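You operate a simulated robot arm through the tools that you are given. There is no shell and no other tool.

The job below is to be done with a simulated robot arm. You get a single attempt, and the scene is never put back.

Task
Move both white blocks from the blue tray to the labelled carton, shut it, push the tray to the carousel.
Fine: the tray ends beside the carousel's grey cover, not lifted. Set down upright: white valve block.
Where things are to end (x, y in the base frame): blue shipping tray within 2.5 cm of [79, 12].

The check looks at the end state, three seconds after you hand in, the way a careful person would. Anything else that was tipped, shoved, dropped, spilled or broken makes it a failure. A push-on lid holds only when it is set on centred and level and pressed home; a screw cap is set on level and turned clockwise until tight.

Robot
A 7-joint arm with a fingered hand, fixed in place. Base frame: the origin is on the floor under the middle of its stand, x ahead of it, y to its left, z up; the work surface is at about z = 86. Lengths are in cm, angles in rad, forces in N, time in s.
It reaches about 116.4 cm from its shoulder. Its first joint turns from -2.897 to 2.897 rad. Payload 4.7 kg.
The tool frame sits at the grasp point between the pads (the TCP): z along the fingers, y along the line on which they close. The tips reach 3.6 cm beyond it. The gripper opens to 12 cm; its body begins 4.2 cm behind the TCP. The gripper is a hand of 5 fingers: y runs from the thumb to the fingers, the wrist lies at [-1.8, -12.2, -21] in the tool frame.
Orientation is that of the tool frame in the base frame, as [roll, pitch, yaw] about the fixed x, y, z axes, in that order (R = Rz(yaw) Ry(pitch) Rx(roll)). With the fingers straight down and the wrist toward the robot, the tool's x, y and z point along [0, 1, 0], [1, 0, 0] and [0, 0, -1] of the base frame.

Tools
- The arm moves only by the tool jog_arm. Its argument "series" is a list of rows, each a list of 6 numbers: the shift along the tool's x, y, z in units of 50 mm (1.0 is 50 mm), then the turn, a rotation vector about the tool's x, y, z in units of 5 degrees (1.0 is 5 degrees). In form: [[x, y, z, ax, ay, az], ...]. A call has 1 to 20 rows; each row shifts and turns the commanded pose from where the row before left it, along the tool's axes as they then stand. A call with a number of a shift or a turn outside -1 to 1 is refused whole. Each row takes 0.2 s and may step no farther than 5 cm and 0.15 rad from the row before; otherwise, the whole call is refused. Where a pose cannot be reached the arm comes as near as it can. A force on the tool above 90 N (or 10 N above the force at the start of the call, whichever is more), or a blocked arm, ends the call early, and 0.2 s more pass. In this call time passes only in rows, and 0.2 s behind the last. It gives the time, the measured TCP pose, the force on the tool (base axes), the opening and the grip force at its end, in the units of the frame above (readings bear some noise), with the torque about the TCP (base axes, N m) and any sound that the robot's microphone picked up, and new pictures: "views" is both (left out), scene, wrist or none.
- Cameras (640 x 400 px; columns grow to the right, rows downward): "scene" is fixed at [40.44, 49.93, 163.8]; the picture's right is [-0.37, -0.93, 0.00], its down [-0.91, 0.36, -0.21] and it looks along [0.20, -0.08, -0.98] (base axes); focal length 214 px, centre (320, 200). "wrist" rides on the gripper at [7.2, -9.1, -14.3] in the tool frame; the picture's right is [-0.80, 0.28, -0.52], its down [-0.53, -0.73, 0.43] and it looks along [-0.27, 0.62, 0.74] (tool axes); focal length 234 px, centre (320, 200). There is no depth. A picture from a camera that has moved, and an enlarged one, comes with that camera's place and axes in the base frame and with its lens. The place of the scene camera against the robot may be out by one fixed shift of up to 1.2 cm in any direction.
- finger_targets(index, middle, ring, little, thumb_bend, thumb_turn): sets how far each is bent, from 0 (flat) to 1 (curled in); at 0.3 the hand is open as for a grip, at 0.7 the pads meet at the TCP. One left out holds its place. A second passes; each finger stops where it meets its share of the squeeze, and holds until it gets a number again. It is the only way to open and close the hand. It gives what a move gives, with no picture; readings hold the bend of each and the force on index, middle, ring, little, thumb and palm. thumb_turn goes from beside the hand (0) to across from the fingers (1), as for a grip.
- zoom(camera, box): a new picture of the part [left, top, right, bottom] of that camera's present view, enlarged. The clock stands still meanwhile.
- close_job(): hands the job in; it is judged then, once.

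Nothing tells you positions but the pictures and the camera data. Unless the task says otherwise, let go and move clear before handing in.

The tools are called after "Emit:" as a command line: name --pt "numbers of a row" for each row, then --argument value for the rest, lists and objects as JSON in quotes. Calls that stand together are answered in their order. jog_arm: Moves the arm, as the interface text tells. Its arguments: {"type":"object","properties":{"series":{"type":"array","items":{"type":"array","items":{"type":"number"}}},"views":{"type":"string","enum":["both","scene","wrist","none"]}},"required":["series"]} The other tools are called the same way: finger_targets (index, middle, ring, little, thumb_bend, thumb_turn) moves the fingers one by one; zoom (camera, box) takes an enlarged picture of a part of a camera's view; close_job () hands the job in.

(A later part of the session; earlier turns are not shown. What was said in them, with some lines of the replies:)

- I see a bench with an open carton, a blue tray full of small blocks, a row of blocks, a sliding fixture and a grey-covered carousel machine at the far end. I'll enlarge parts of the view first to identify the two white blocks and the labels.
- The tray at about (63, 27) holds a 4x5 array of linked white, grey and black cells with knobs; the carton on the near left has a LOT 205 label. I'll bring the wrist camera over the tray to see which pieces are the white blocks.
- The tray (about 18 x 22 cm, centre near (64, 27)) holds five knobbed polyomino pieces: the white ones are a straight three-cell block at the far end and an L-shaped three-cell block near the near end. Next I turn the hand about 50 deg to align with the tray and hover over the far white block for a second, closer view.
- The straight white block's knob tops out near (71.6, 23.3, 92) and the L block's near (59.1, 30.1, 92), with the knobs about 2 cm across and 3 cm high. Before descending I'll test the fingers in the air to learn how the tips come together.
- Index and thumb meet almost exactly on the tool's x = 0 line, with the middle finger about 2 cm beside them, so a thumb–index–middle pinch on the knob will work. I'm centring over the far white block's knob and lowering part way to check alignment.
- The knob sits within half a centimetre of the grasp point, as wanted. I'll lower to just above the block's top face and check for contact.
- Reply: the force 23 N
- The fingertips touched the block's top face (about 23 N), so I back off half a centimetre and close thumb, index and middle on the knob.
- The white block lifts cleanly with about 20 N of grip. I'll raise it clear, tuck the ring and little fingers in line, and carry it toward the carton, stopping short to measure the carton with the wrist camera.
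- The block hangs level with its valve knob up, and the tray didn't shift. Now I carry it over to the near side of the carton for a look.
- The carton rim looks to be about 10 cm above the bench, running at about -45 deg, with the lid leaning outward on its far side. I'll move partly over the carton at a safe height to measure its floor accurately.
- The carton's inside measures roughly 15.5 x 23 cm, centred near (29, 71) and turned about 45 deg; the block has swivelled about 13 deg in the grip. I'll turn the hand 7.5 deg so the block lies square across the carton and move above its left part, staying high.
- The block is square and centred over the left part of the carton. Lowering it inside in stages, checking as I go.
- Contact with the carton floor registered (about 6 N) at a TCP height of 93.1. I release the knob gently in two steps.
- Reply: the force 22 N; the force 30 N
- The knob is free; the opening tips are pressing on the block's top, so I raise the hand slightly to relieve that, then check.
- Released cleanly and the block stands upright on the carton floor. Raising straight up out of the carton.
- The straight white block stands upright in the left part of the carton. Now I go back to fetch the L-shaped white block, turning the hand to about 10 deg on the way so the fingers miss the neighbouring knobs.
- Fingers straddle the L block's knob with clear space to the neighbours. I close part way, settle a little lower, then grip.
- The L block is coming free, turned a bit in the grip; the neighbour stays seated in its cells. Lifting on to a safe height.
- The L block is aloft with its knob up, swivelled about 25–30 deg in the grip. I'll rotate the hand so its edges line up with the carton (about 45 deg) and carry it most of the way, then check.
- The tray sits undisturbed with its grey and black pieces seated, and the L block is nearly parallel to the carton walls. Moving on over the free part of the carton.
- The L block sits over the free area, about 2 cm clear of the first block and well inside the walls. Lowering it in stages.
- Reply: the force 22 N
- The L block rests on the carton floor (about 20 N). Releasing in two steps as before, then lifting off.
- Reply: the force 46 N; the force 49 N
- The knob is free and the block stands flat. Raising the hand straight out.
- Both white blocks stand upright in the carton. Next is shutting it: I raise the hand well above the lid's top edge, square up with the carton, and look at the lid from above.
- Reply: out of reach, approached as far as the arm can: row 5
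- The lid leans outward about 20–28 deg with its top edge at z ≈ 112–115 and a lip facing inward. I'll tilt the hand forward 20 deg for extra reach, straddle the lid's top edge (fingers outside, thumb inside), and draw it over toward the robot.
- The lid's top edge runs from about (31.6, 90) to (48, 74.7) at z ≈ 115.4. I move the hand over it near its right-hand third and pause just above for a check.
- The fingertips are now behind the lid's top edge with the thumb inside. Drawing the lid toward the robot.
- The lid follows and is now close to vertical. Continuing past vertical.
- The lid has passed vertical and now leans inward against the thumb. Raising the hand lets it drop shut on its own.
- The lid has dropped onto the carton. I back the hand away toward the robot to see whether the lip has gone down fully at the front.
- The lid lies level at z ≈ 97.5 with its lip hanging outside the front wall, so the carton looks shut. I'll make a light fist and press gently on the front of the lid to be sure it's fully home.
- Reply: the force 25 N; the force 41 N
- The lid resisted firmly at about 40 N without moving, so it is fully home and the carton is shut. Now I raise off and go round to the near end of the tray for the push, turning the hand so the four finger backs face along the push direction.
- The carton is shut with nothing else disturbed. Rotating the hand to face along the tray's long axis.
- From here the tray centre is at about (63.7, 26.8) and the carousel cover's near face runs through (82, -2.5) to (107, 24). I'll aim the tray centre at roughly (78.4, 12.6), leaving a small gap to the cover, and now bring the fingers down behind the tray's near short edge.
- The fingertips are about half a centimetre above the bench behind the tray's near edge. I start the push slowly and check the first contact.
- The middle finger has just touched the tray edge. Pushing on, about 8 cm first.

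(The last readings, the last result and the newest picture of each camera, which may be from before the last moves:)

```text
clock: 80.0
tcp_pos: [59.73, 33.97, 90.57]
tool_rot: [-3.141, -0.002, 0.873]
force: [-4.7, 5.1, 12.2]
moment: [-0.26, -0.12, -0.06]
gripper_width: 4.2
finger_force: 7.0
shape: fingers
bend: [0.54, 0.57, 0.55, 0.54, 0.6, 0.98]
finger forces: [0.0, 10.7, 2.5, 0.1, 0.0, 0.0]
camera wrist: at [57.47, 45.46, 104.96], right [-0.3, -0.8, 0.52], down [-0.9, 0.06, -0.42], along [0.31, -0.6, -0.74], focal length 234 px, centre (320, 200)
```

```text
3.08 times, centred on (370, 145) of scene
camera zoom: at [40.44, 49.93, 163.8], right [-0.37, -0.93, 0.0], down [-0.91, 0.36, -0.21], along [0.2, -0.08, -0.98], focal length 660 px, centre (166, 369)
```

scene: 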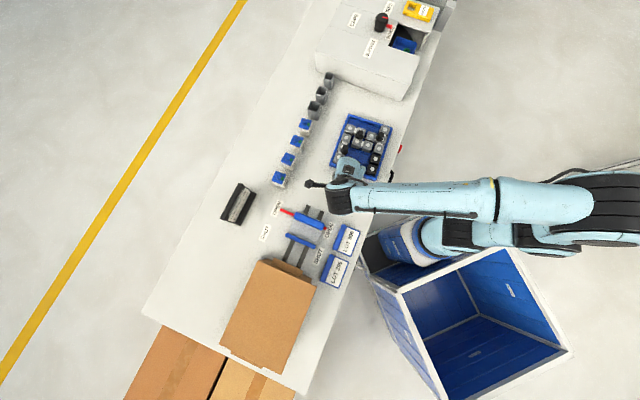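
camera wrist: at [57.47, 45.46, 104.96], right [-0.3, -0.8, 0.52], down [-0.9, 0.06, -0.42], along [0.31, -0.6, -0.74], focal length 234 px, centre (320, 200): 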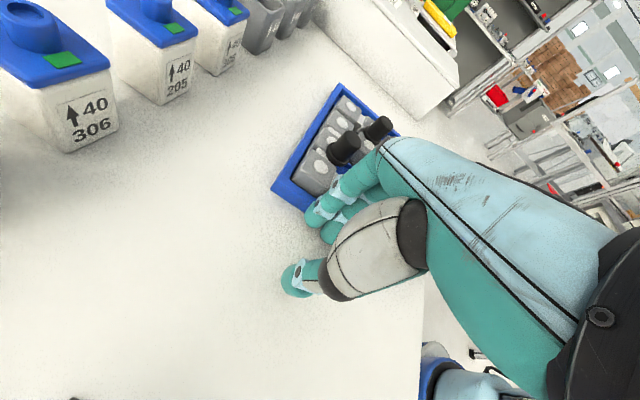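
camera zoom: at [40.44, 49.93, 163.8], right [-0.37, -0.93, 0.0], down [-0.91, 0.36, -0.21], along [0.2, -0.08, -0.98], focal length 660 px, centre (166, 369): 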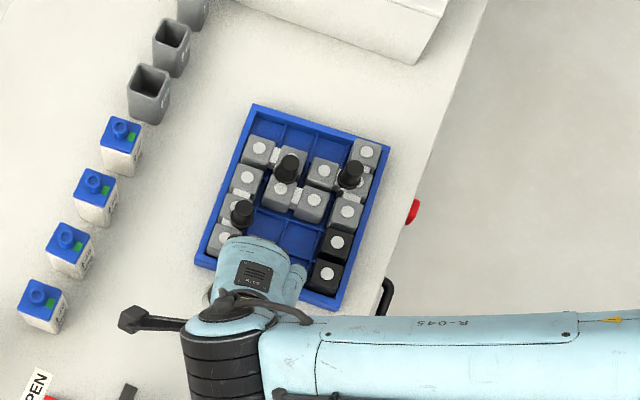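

The tray slides along without lifting; there is some upward force, likely a fingertip grazing the bench, so I raise a touch and continue.

Emit:
jog_arm --pt "-0.014 0.1 -0.05 0 0 0" --pt "-0.014 0.2 0 0 0 0" --views "wrist"

Emit:
zoom --camera "wrist" --box '[270, 150, 390, 270]'

```text
clock: 80.6
tcp_pos: [60.68, 32.94, 90.93]
tool_rot: [3.141, 0.0, 0.874]
force: [-1.5, 2.1, 0.9]
moment: [0.0, 0.0, -0.04]
gripper_width: 4.22
finger_force: 1.1
shape: fingers
bend: [0.54, 0.56, 0.54, 0.54, 0.6, 0.98]
finger forces: [0.0, 3.0, 0.3, 0.1, 0.0, 0.0]
camera wrist: at [58.44, 44.37, 105.2], right [-0.3, -0.8, 0.53], down [-0.9, 0.06, -0.42], along [0.3, -0.6, -0.74], focal length 234 px, centre (320, 200)
```

wrist: 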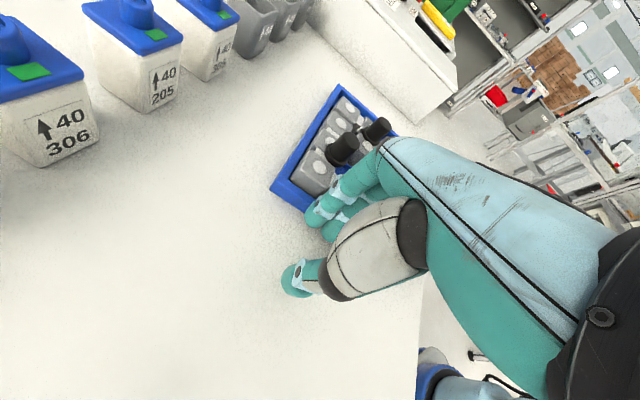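

```text
3.33 times, centred on (330, 210) of wrist
camera zoom: at [58.44, 44.37, 105.2], right [-0.3, -0.8, 0.53], down [-0.9, 0.06, -0.42], along [0.3, -0.6, -0.74], focal length 781 px, centre (287, 167)
```

zoom: 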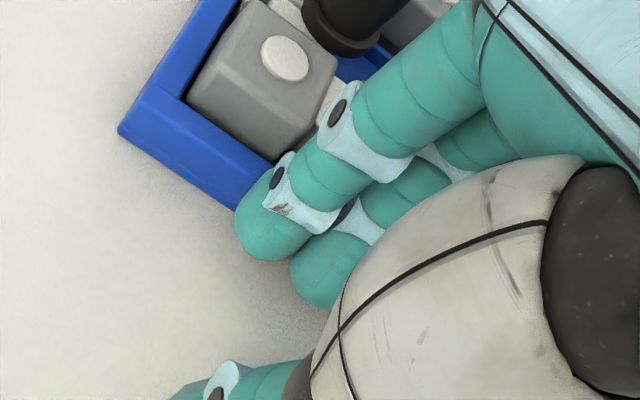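

Lifted clear of the bench, the push needs only about 3 N; the tray centre is now near (69.7, 21). Continuing about 8 cm.

Emit:
jog_arm --pt "-0.014 0.2 0 0 0 0" --pt "-0.014 0.2 0 0 0 0" --pt "-0.014 0.2 0 0 0 0" --pt "-0.014 0.2 0 0 0 0" --pt "-0.014 0.2 0 0 0 0" --pt "-0.014 0.2 0 0 0 0" --pt "-0.014 0.2 0 0 0 0" --pt "-0.014 0.2 0 0 0 0" --views "both"

Emit:
zoom --camera "wrist" --box '[250, 60, 450, 260]'

Emit:
zoom --camera "scene" --box '[310, 50, 430, 180]'

```text
clock: 82.4
tcp_pos: [66.37, 27.47, 91.0]
tool_rot: [3.141, -0.002, 0.872]
force: [-2.6, 2.1, 2.2]
moment: [-0.04, 0.06, -0.07]
gripper_width: 4.21
finger_force: 2.6
shape: fingers
bend: [0.54, 0.56, 0.55, 0.54, 0.6, 0.98]
finger forces: [0.1, 3.1, 1.1, 0.0, 0.1, 0.1]
camera wrist: at [64.09, 38.94, 105.34], right [-0.3, -0.8, 0.52], down [-0.9, 0.06, -0.43], along [0.31, -0.6, -0.74], focal length 234 px, centre (320, 200)
```

scene: 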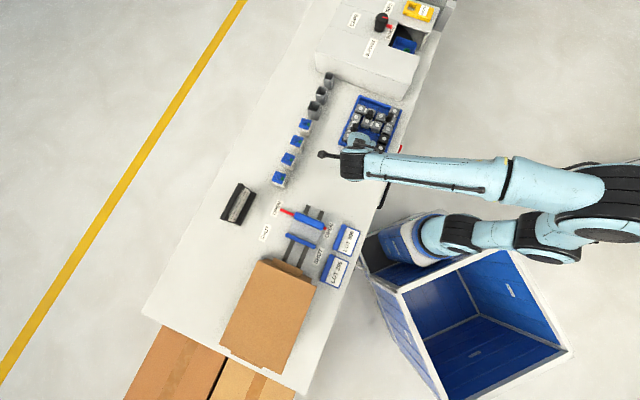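
wrist: 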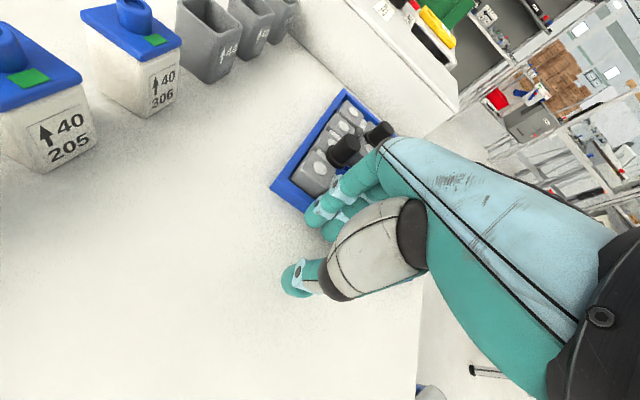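

```text
2.00 times, centred on (350, 160) of wrist
camera zoom: at [64.09, 38.94, 105.34], right [-0.3, -0.8, 0.52], down [-0.9, 0.06, -0.43], along [0.31, -0.6, -0.74], focal length 468 px, centre (260, 280)
```

zoom: 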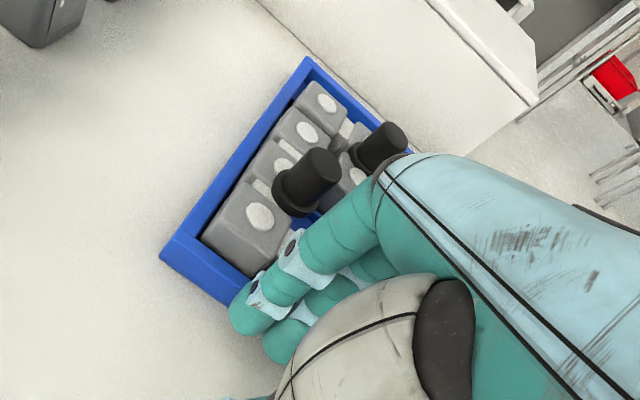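

```text
3.08 times, centred on (370, 115) of scene
camera zoom: at [40.44, 49.93, 163.8], right [-0.37, -0.93, 0.0], down [-0.91, 0.36, -0.21], along [0.2, -0.08, -0.98], focal length 660 px, centre (166, 462)
```

zoom: 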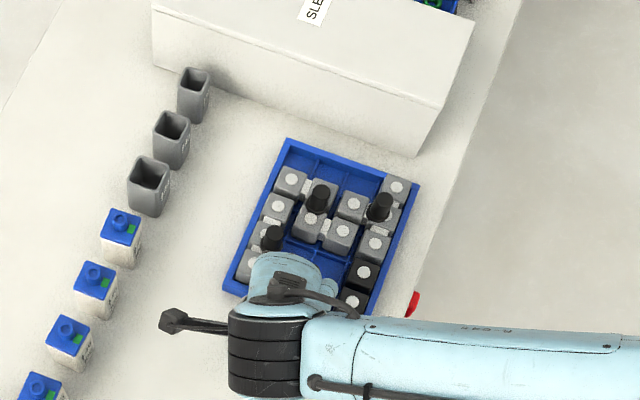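

The tray has straightened to be parallel with the cover, its centre at about (74.8, 15.2), with about 5 cm of gap left. Pushing a final 4.3 cm.

Emit:
jog_arm --pt "-0.01 0.2 0 0 0 0" --pt "-0.01 0.2 0 0 0 0" --pt "-0.01 0.2 0 0 0 0" --pt "-0.01 0.16 0 0 0 0" --pt "0 0.1 0 0 0 0" --views "both"

Emit:
zoom --camera "wrist" --box '[250, 60, 450, 260]'

Emit:
zoom --camera "scene" --box '[310, 50, 430, 180]'

```text
clock: 83.6
tcp_pos: [69.5, 24.46, 91.08]
tool_rot: [-3.141, -0.002, 0.875]
force: [-4.7, 3.3, 8.4]
moment: [-0.25, -0.02, -0.12]
gripper_width: 4.19
finger_force: 5.3
shape: fingers
bend: [0.54, 0.56, 0.55, 0.54, 0.6, 0.98]
finger forces: [0.1, 6.3, 3.8, 0.0, 0.0, 0.0]
camera wrist: at [67.33, 35.91, 105.41], right [-0.3, -0.8, 0.52], down [-0.9, 0.06, -0.43], along [0.31, -0.6, -0.74], focal length 234 px, centre (320, 200)
```

scene: 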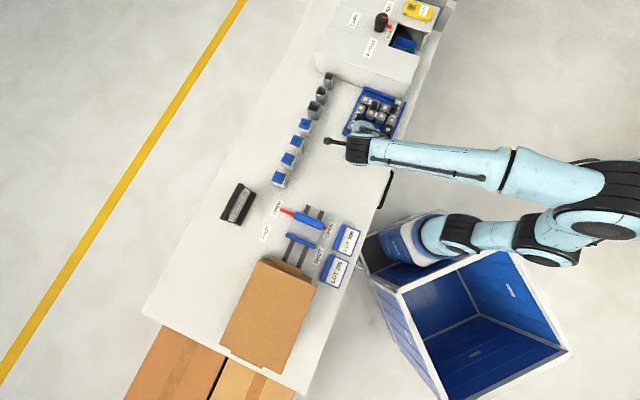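
wrist: 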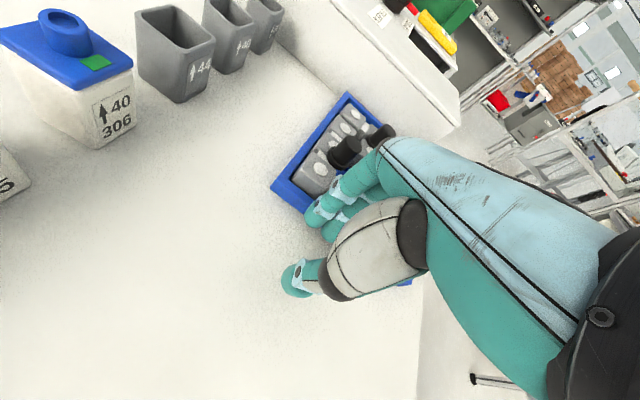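

```text
2.00 times, centred on (350, 160) of wrist
camera zoom: at [67.33, 35.91, 105.41], right [-0.3, -0.8, 0.52], down [-0.9, 0.06, -0.43], along [0.31, -0.6, -0.74], focal length 468 px, centre (260, 280)
```

zoom: 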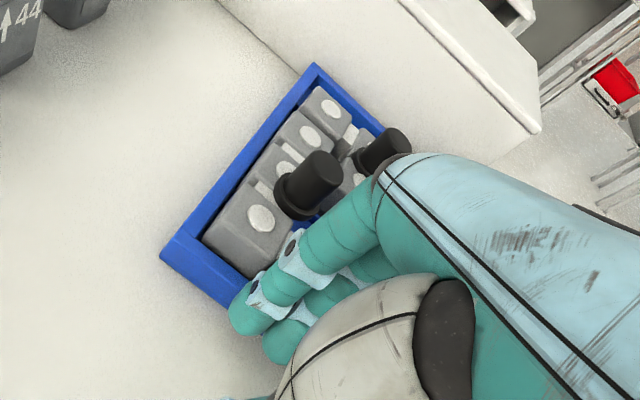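

```text
3.08 times, centred on (370, 115) of scene
camera zoom: at [40.44, 49.93, 163.8], right [-0.37, -0.93, 0.0], down [-0.91, 0.36, -0.21], along [0.2, -0.08, -0.98], focal length 660 px, centre (166, 462)
```

zoom: 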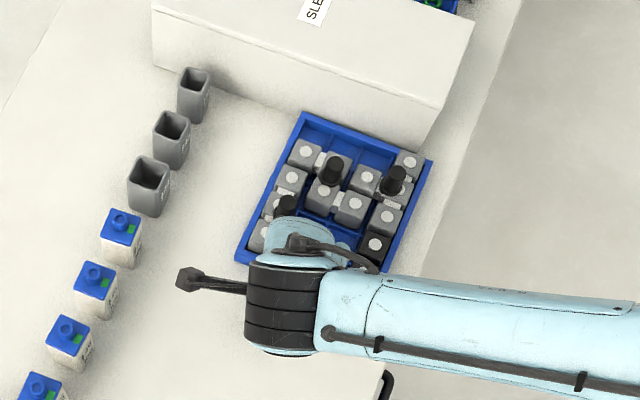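

The tray centre is now at about (77.9, 11.9), about 1 cm from the cover and parallel to it, never lifted. I back the fingers off and raise the hand clear.

Emit:
jog_arm --pt "0 -0.2 -0.02 0 0 0" --pt "0 -0.4 -0.05 0 0 0" --pt "0 -0.2 -0.5 0 0 0" --pt "0 -0.2 -0.9 0 0 0" --pt "0 -0.2 -0.9 0 0 0" --pt "0 -0.4 -0.8 0 0 0" --pt "0 -0.8 -0.5 0 0 0" --views "both"

Emit:
zoom --camera "scene" --box '[310, 50, 430, 180]'

Emit:
zoom --camera "wrist" --box '[200, 50, 440, 270]'

```text
clock: 85.2
tcp_pos: [60.83, 32.35, 109.51]
tool_rot: [3.141, 0.0, 0.874]
force: [-0.3, -0.5, -0.3]
moment: [0.02, 0.02, 0.0]
gripper_width: 4.21
finger_force: 0.1
shape: fingers
bend: [0.54, 0.54, 0.54, 0.54, 0.6, 0.98]
finger forces: [0.0, 0.1, 0.0, 0.1, 0.0, 0.0]
camera wrist: at [58.55, 43.81, 123.79], right [-0.3, -0.8, 0.53], down [-0.9, 0.06, -0.42], along [0.3, -0.6, -0.74], focal length 234 px, centre (320, 200)
```

scene: 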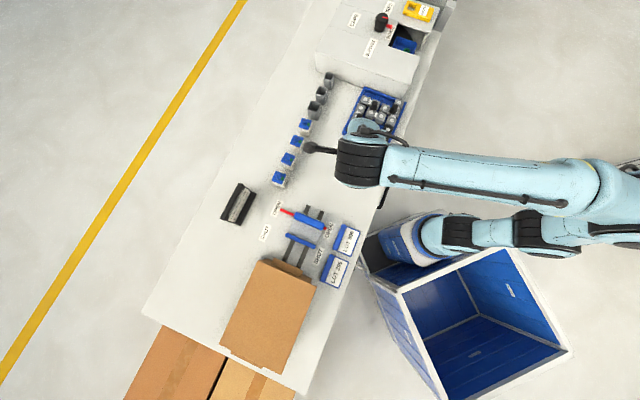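
wrist: 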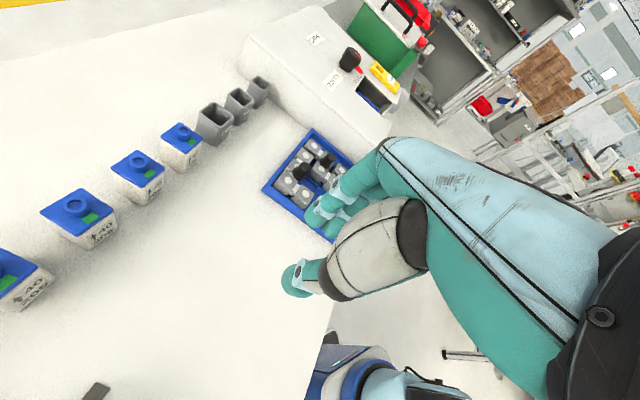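

```text
3.08 times, centred on (370, 115) of scene
camera zoom: at [40.44, 49.93, 163.8], right [-0.37, -0.93, 0.0], down [-0.91, 0.36, -0.21], along [0.2, -0.08, -0.98], focal length 660 px, centre (166, 462)
```

zoom: 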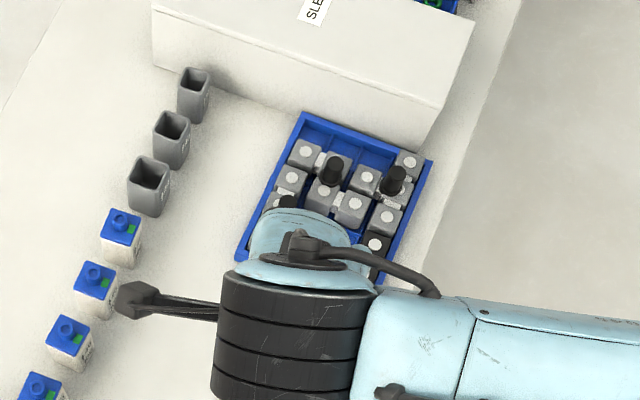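

```text
1.82 times, centred on (320, 160) of wrist
camera zoom: at [58.55, 43.81, 123.79], right [-0.3, -0.8, 0.53], down [-0.9, 0.06, -0.42], along [0.3, -0.6, -0.74], focal length 426 px, centre (320, 273)
```

zoom: 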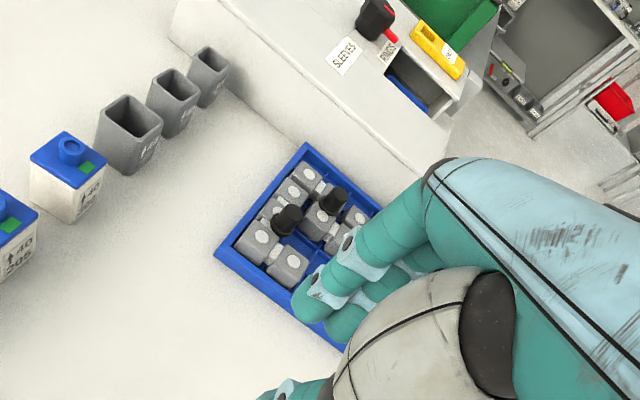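

The tray sits at about (78.1, 12.2) beside the cover. I move the arm clear of the bench and take a last full look.

Emit:
jog_arm --pt "0 -0.3 -0.6 0 0 0" --pt "-0.654 -0.14 -0.4 0 0 0" --pt "-0.654 -0.14 -0.4 0 0 0" --pt "-0.654 -0.14 -0.4 0 0 0" --pt "-0.654 -0.14 -0.4 0 0 0" --pt "-0.654 -0.14 -0.3 0 0 0" --pt "-0.654 -0.14 0 0 0 0" --views "both"

Emit:
zoom --camera "scene" --box '[310, 50, 430, 180]'

Emit:
zoom --camera "scene" --box '[190, 160, 370, 390]'

Emit:
zoom --camera "wrist" --box '[60, 0, 420, 260]'

```text
clock: 86.8
tcp_pos: [43.53, 20.99, 121.7]
tool_rot: [-3.141, 0.0, 0.872]
force: [0.0, 0.6, 0.7]
moment: [-0.03, 0.01, -0.04]
gripper_width: 4.19
finger_force: 0.0
shape: fingers
bend: [0.54, 0.54, 0.54, 0.54, 0.6, 0.98]
finger forces: [0.0, 0.0, 0.0, 0.1, 0.1, 0.1]
camera wrist: at [41.32, 32.37, 136.01], right [-0.3, -0.8, 0.52], down [-0.9, 0.06, -0.42], along [0.3, -0.6, -0.74], focal length 234 px, centre (320, 200)
```

scene: 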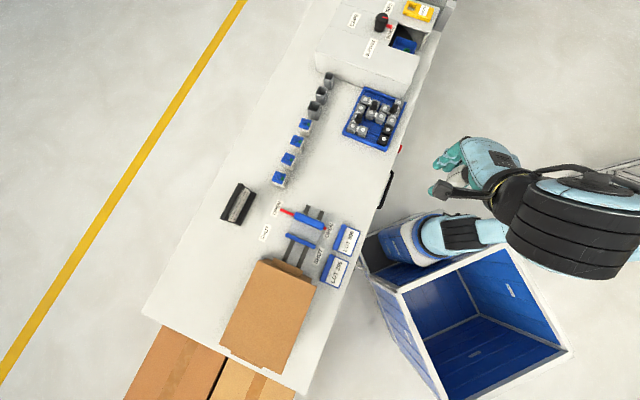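
wrist: 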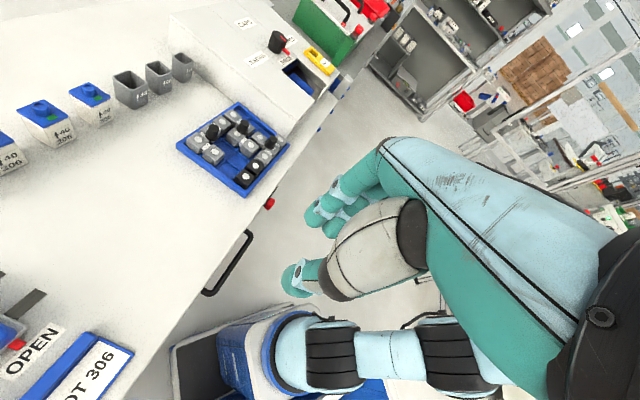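

```text
3.08 times, centred on (370, 115) of scene
camera zoom: at [40.44, 49.93, 163.8], right [-0.37, -0.93, 0.0], down [-0.91, 0.36, -0.21], along [0.2, -0.08, -0.98], focal length 660 px, centre (166, 462)
```

zoom: 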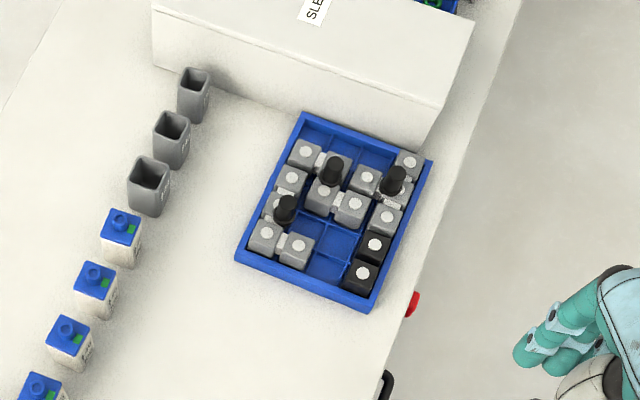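

```text
1.74 times, centred on (280, 275) of scene
camera zoom: at [40.44, 49.93, 163.8], right [-0.37, -0.93, 0.0], down [-0.91, 0.36, -0.21], along [0.2, -0.08, -0.98], focal length 373 px, centre (390, 70)
```

zoom: 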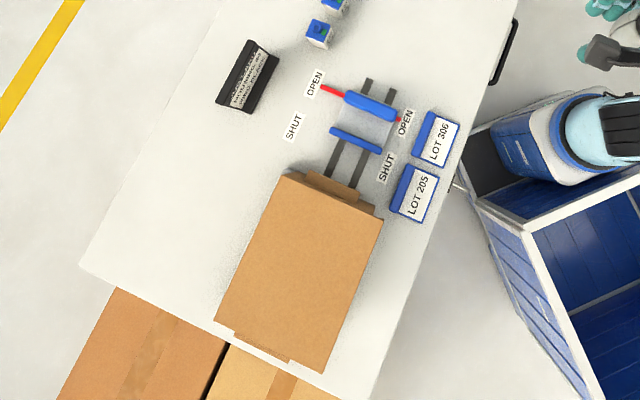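

```text
1.54 times, centred on (240, 130) of wrist
camera zoom: at [41.32, 32.37, 136.01], right [-0.3, -0.8, 0.52], down [-0.9, 0.06, -0.42], along [0.3, -0.6, -0.74], focal length 360 px, centre (443, 308)
```

zoom: 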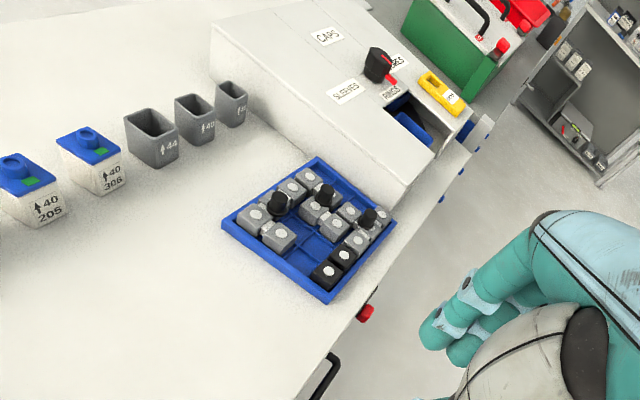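

Everything is in place: both white blocks stand upright in the shut LOT 205 carton. The tray is centred near (78, 12), about 1 cm from the cover with its grey and black pieces still seated. Nothing else has moved and the hand is clear, so I'm handing in.

Emit:
close_job

```text
The job is handed in.
```

I moved both white blocks into the LOT 205 carton, shut it, and pushed the tray up beside the carousel. The job is handed in, and I haven't seen the result of the check.

- **Blocks:** The straight white block and the L-shaped white block both stand upright in the carton with their valve knobs up. They rest on the floor about 2 cm apart.
- **Carton:** The lid fell shut after I drew it over. I then pressed it at about 40 N and it did not give. I left the small OPEN/SHUT slide on the bench where it was, since I took "shut it" to mean the carton lid.
- **Tray:** Its centre is at about (78, 12), roughly 1 cm from the target. It was pushed along the bench, not lifted, and sits about 1 cm from the grey cover and parallel to it. The grey and black pieces are still in their places.

The other items on the bench looked unmoved in the final pictures. The arm finished clear of everything.
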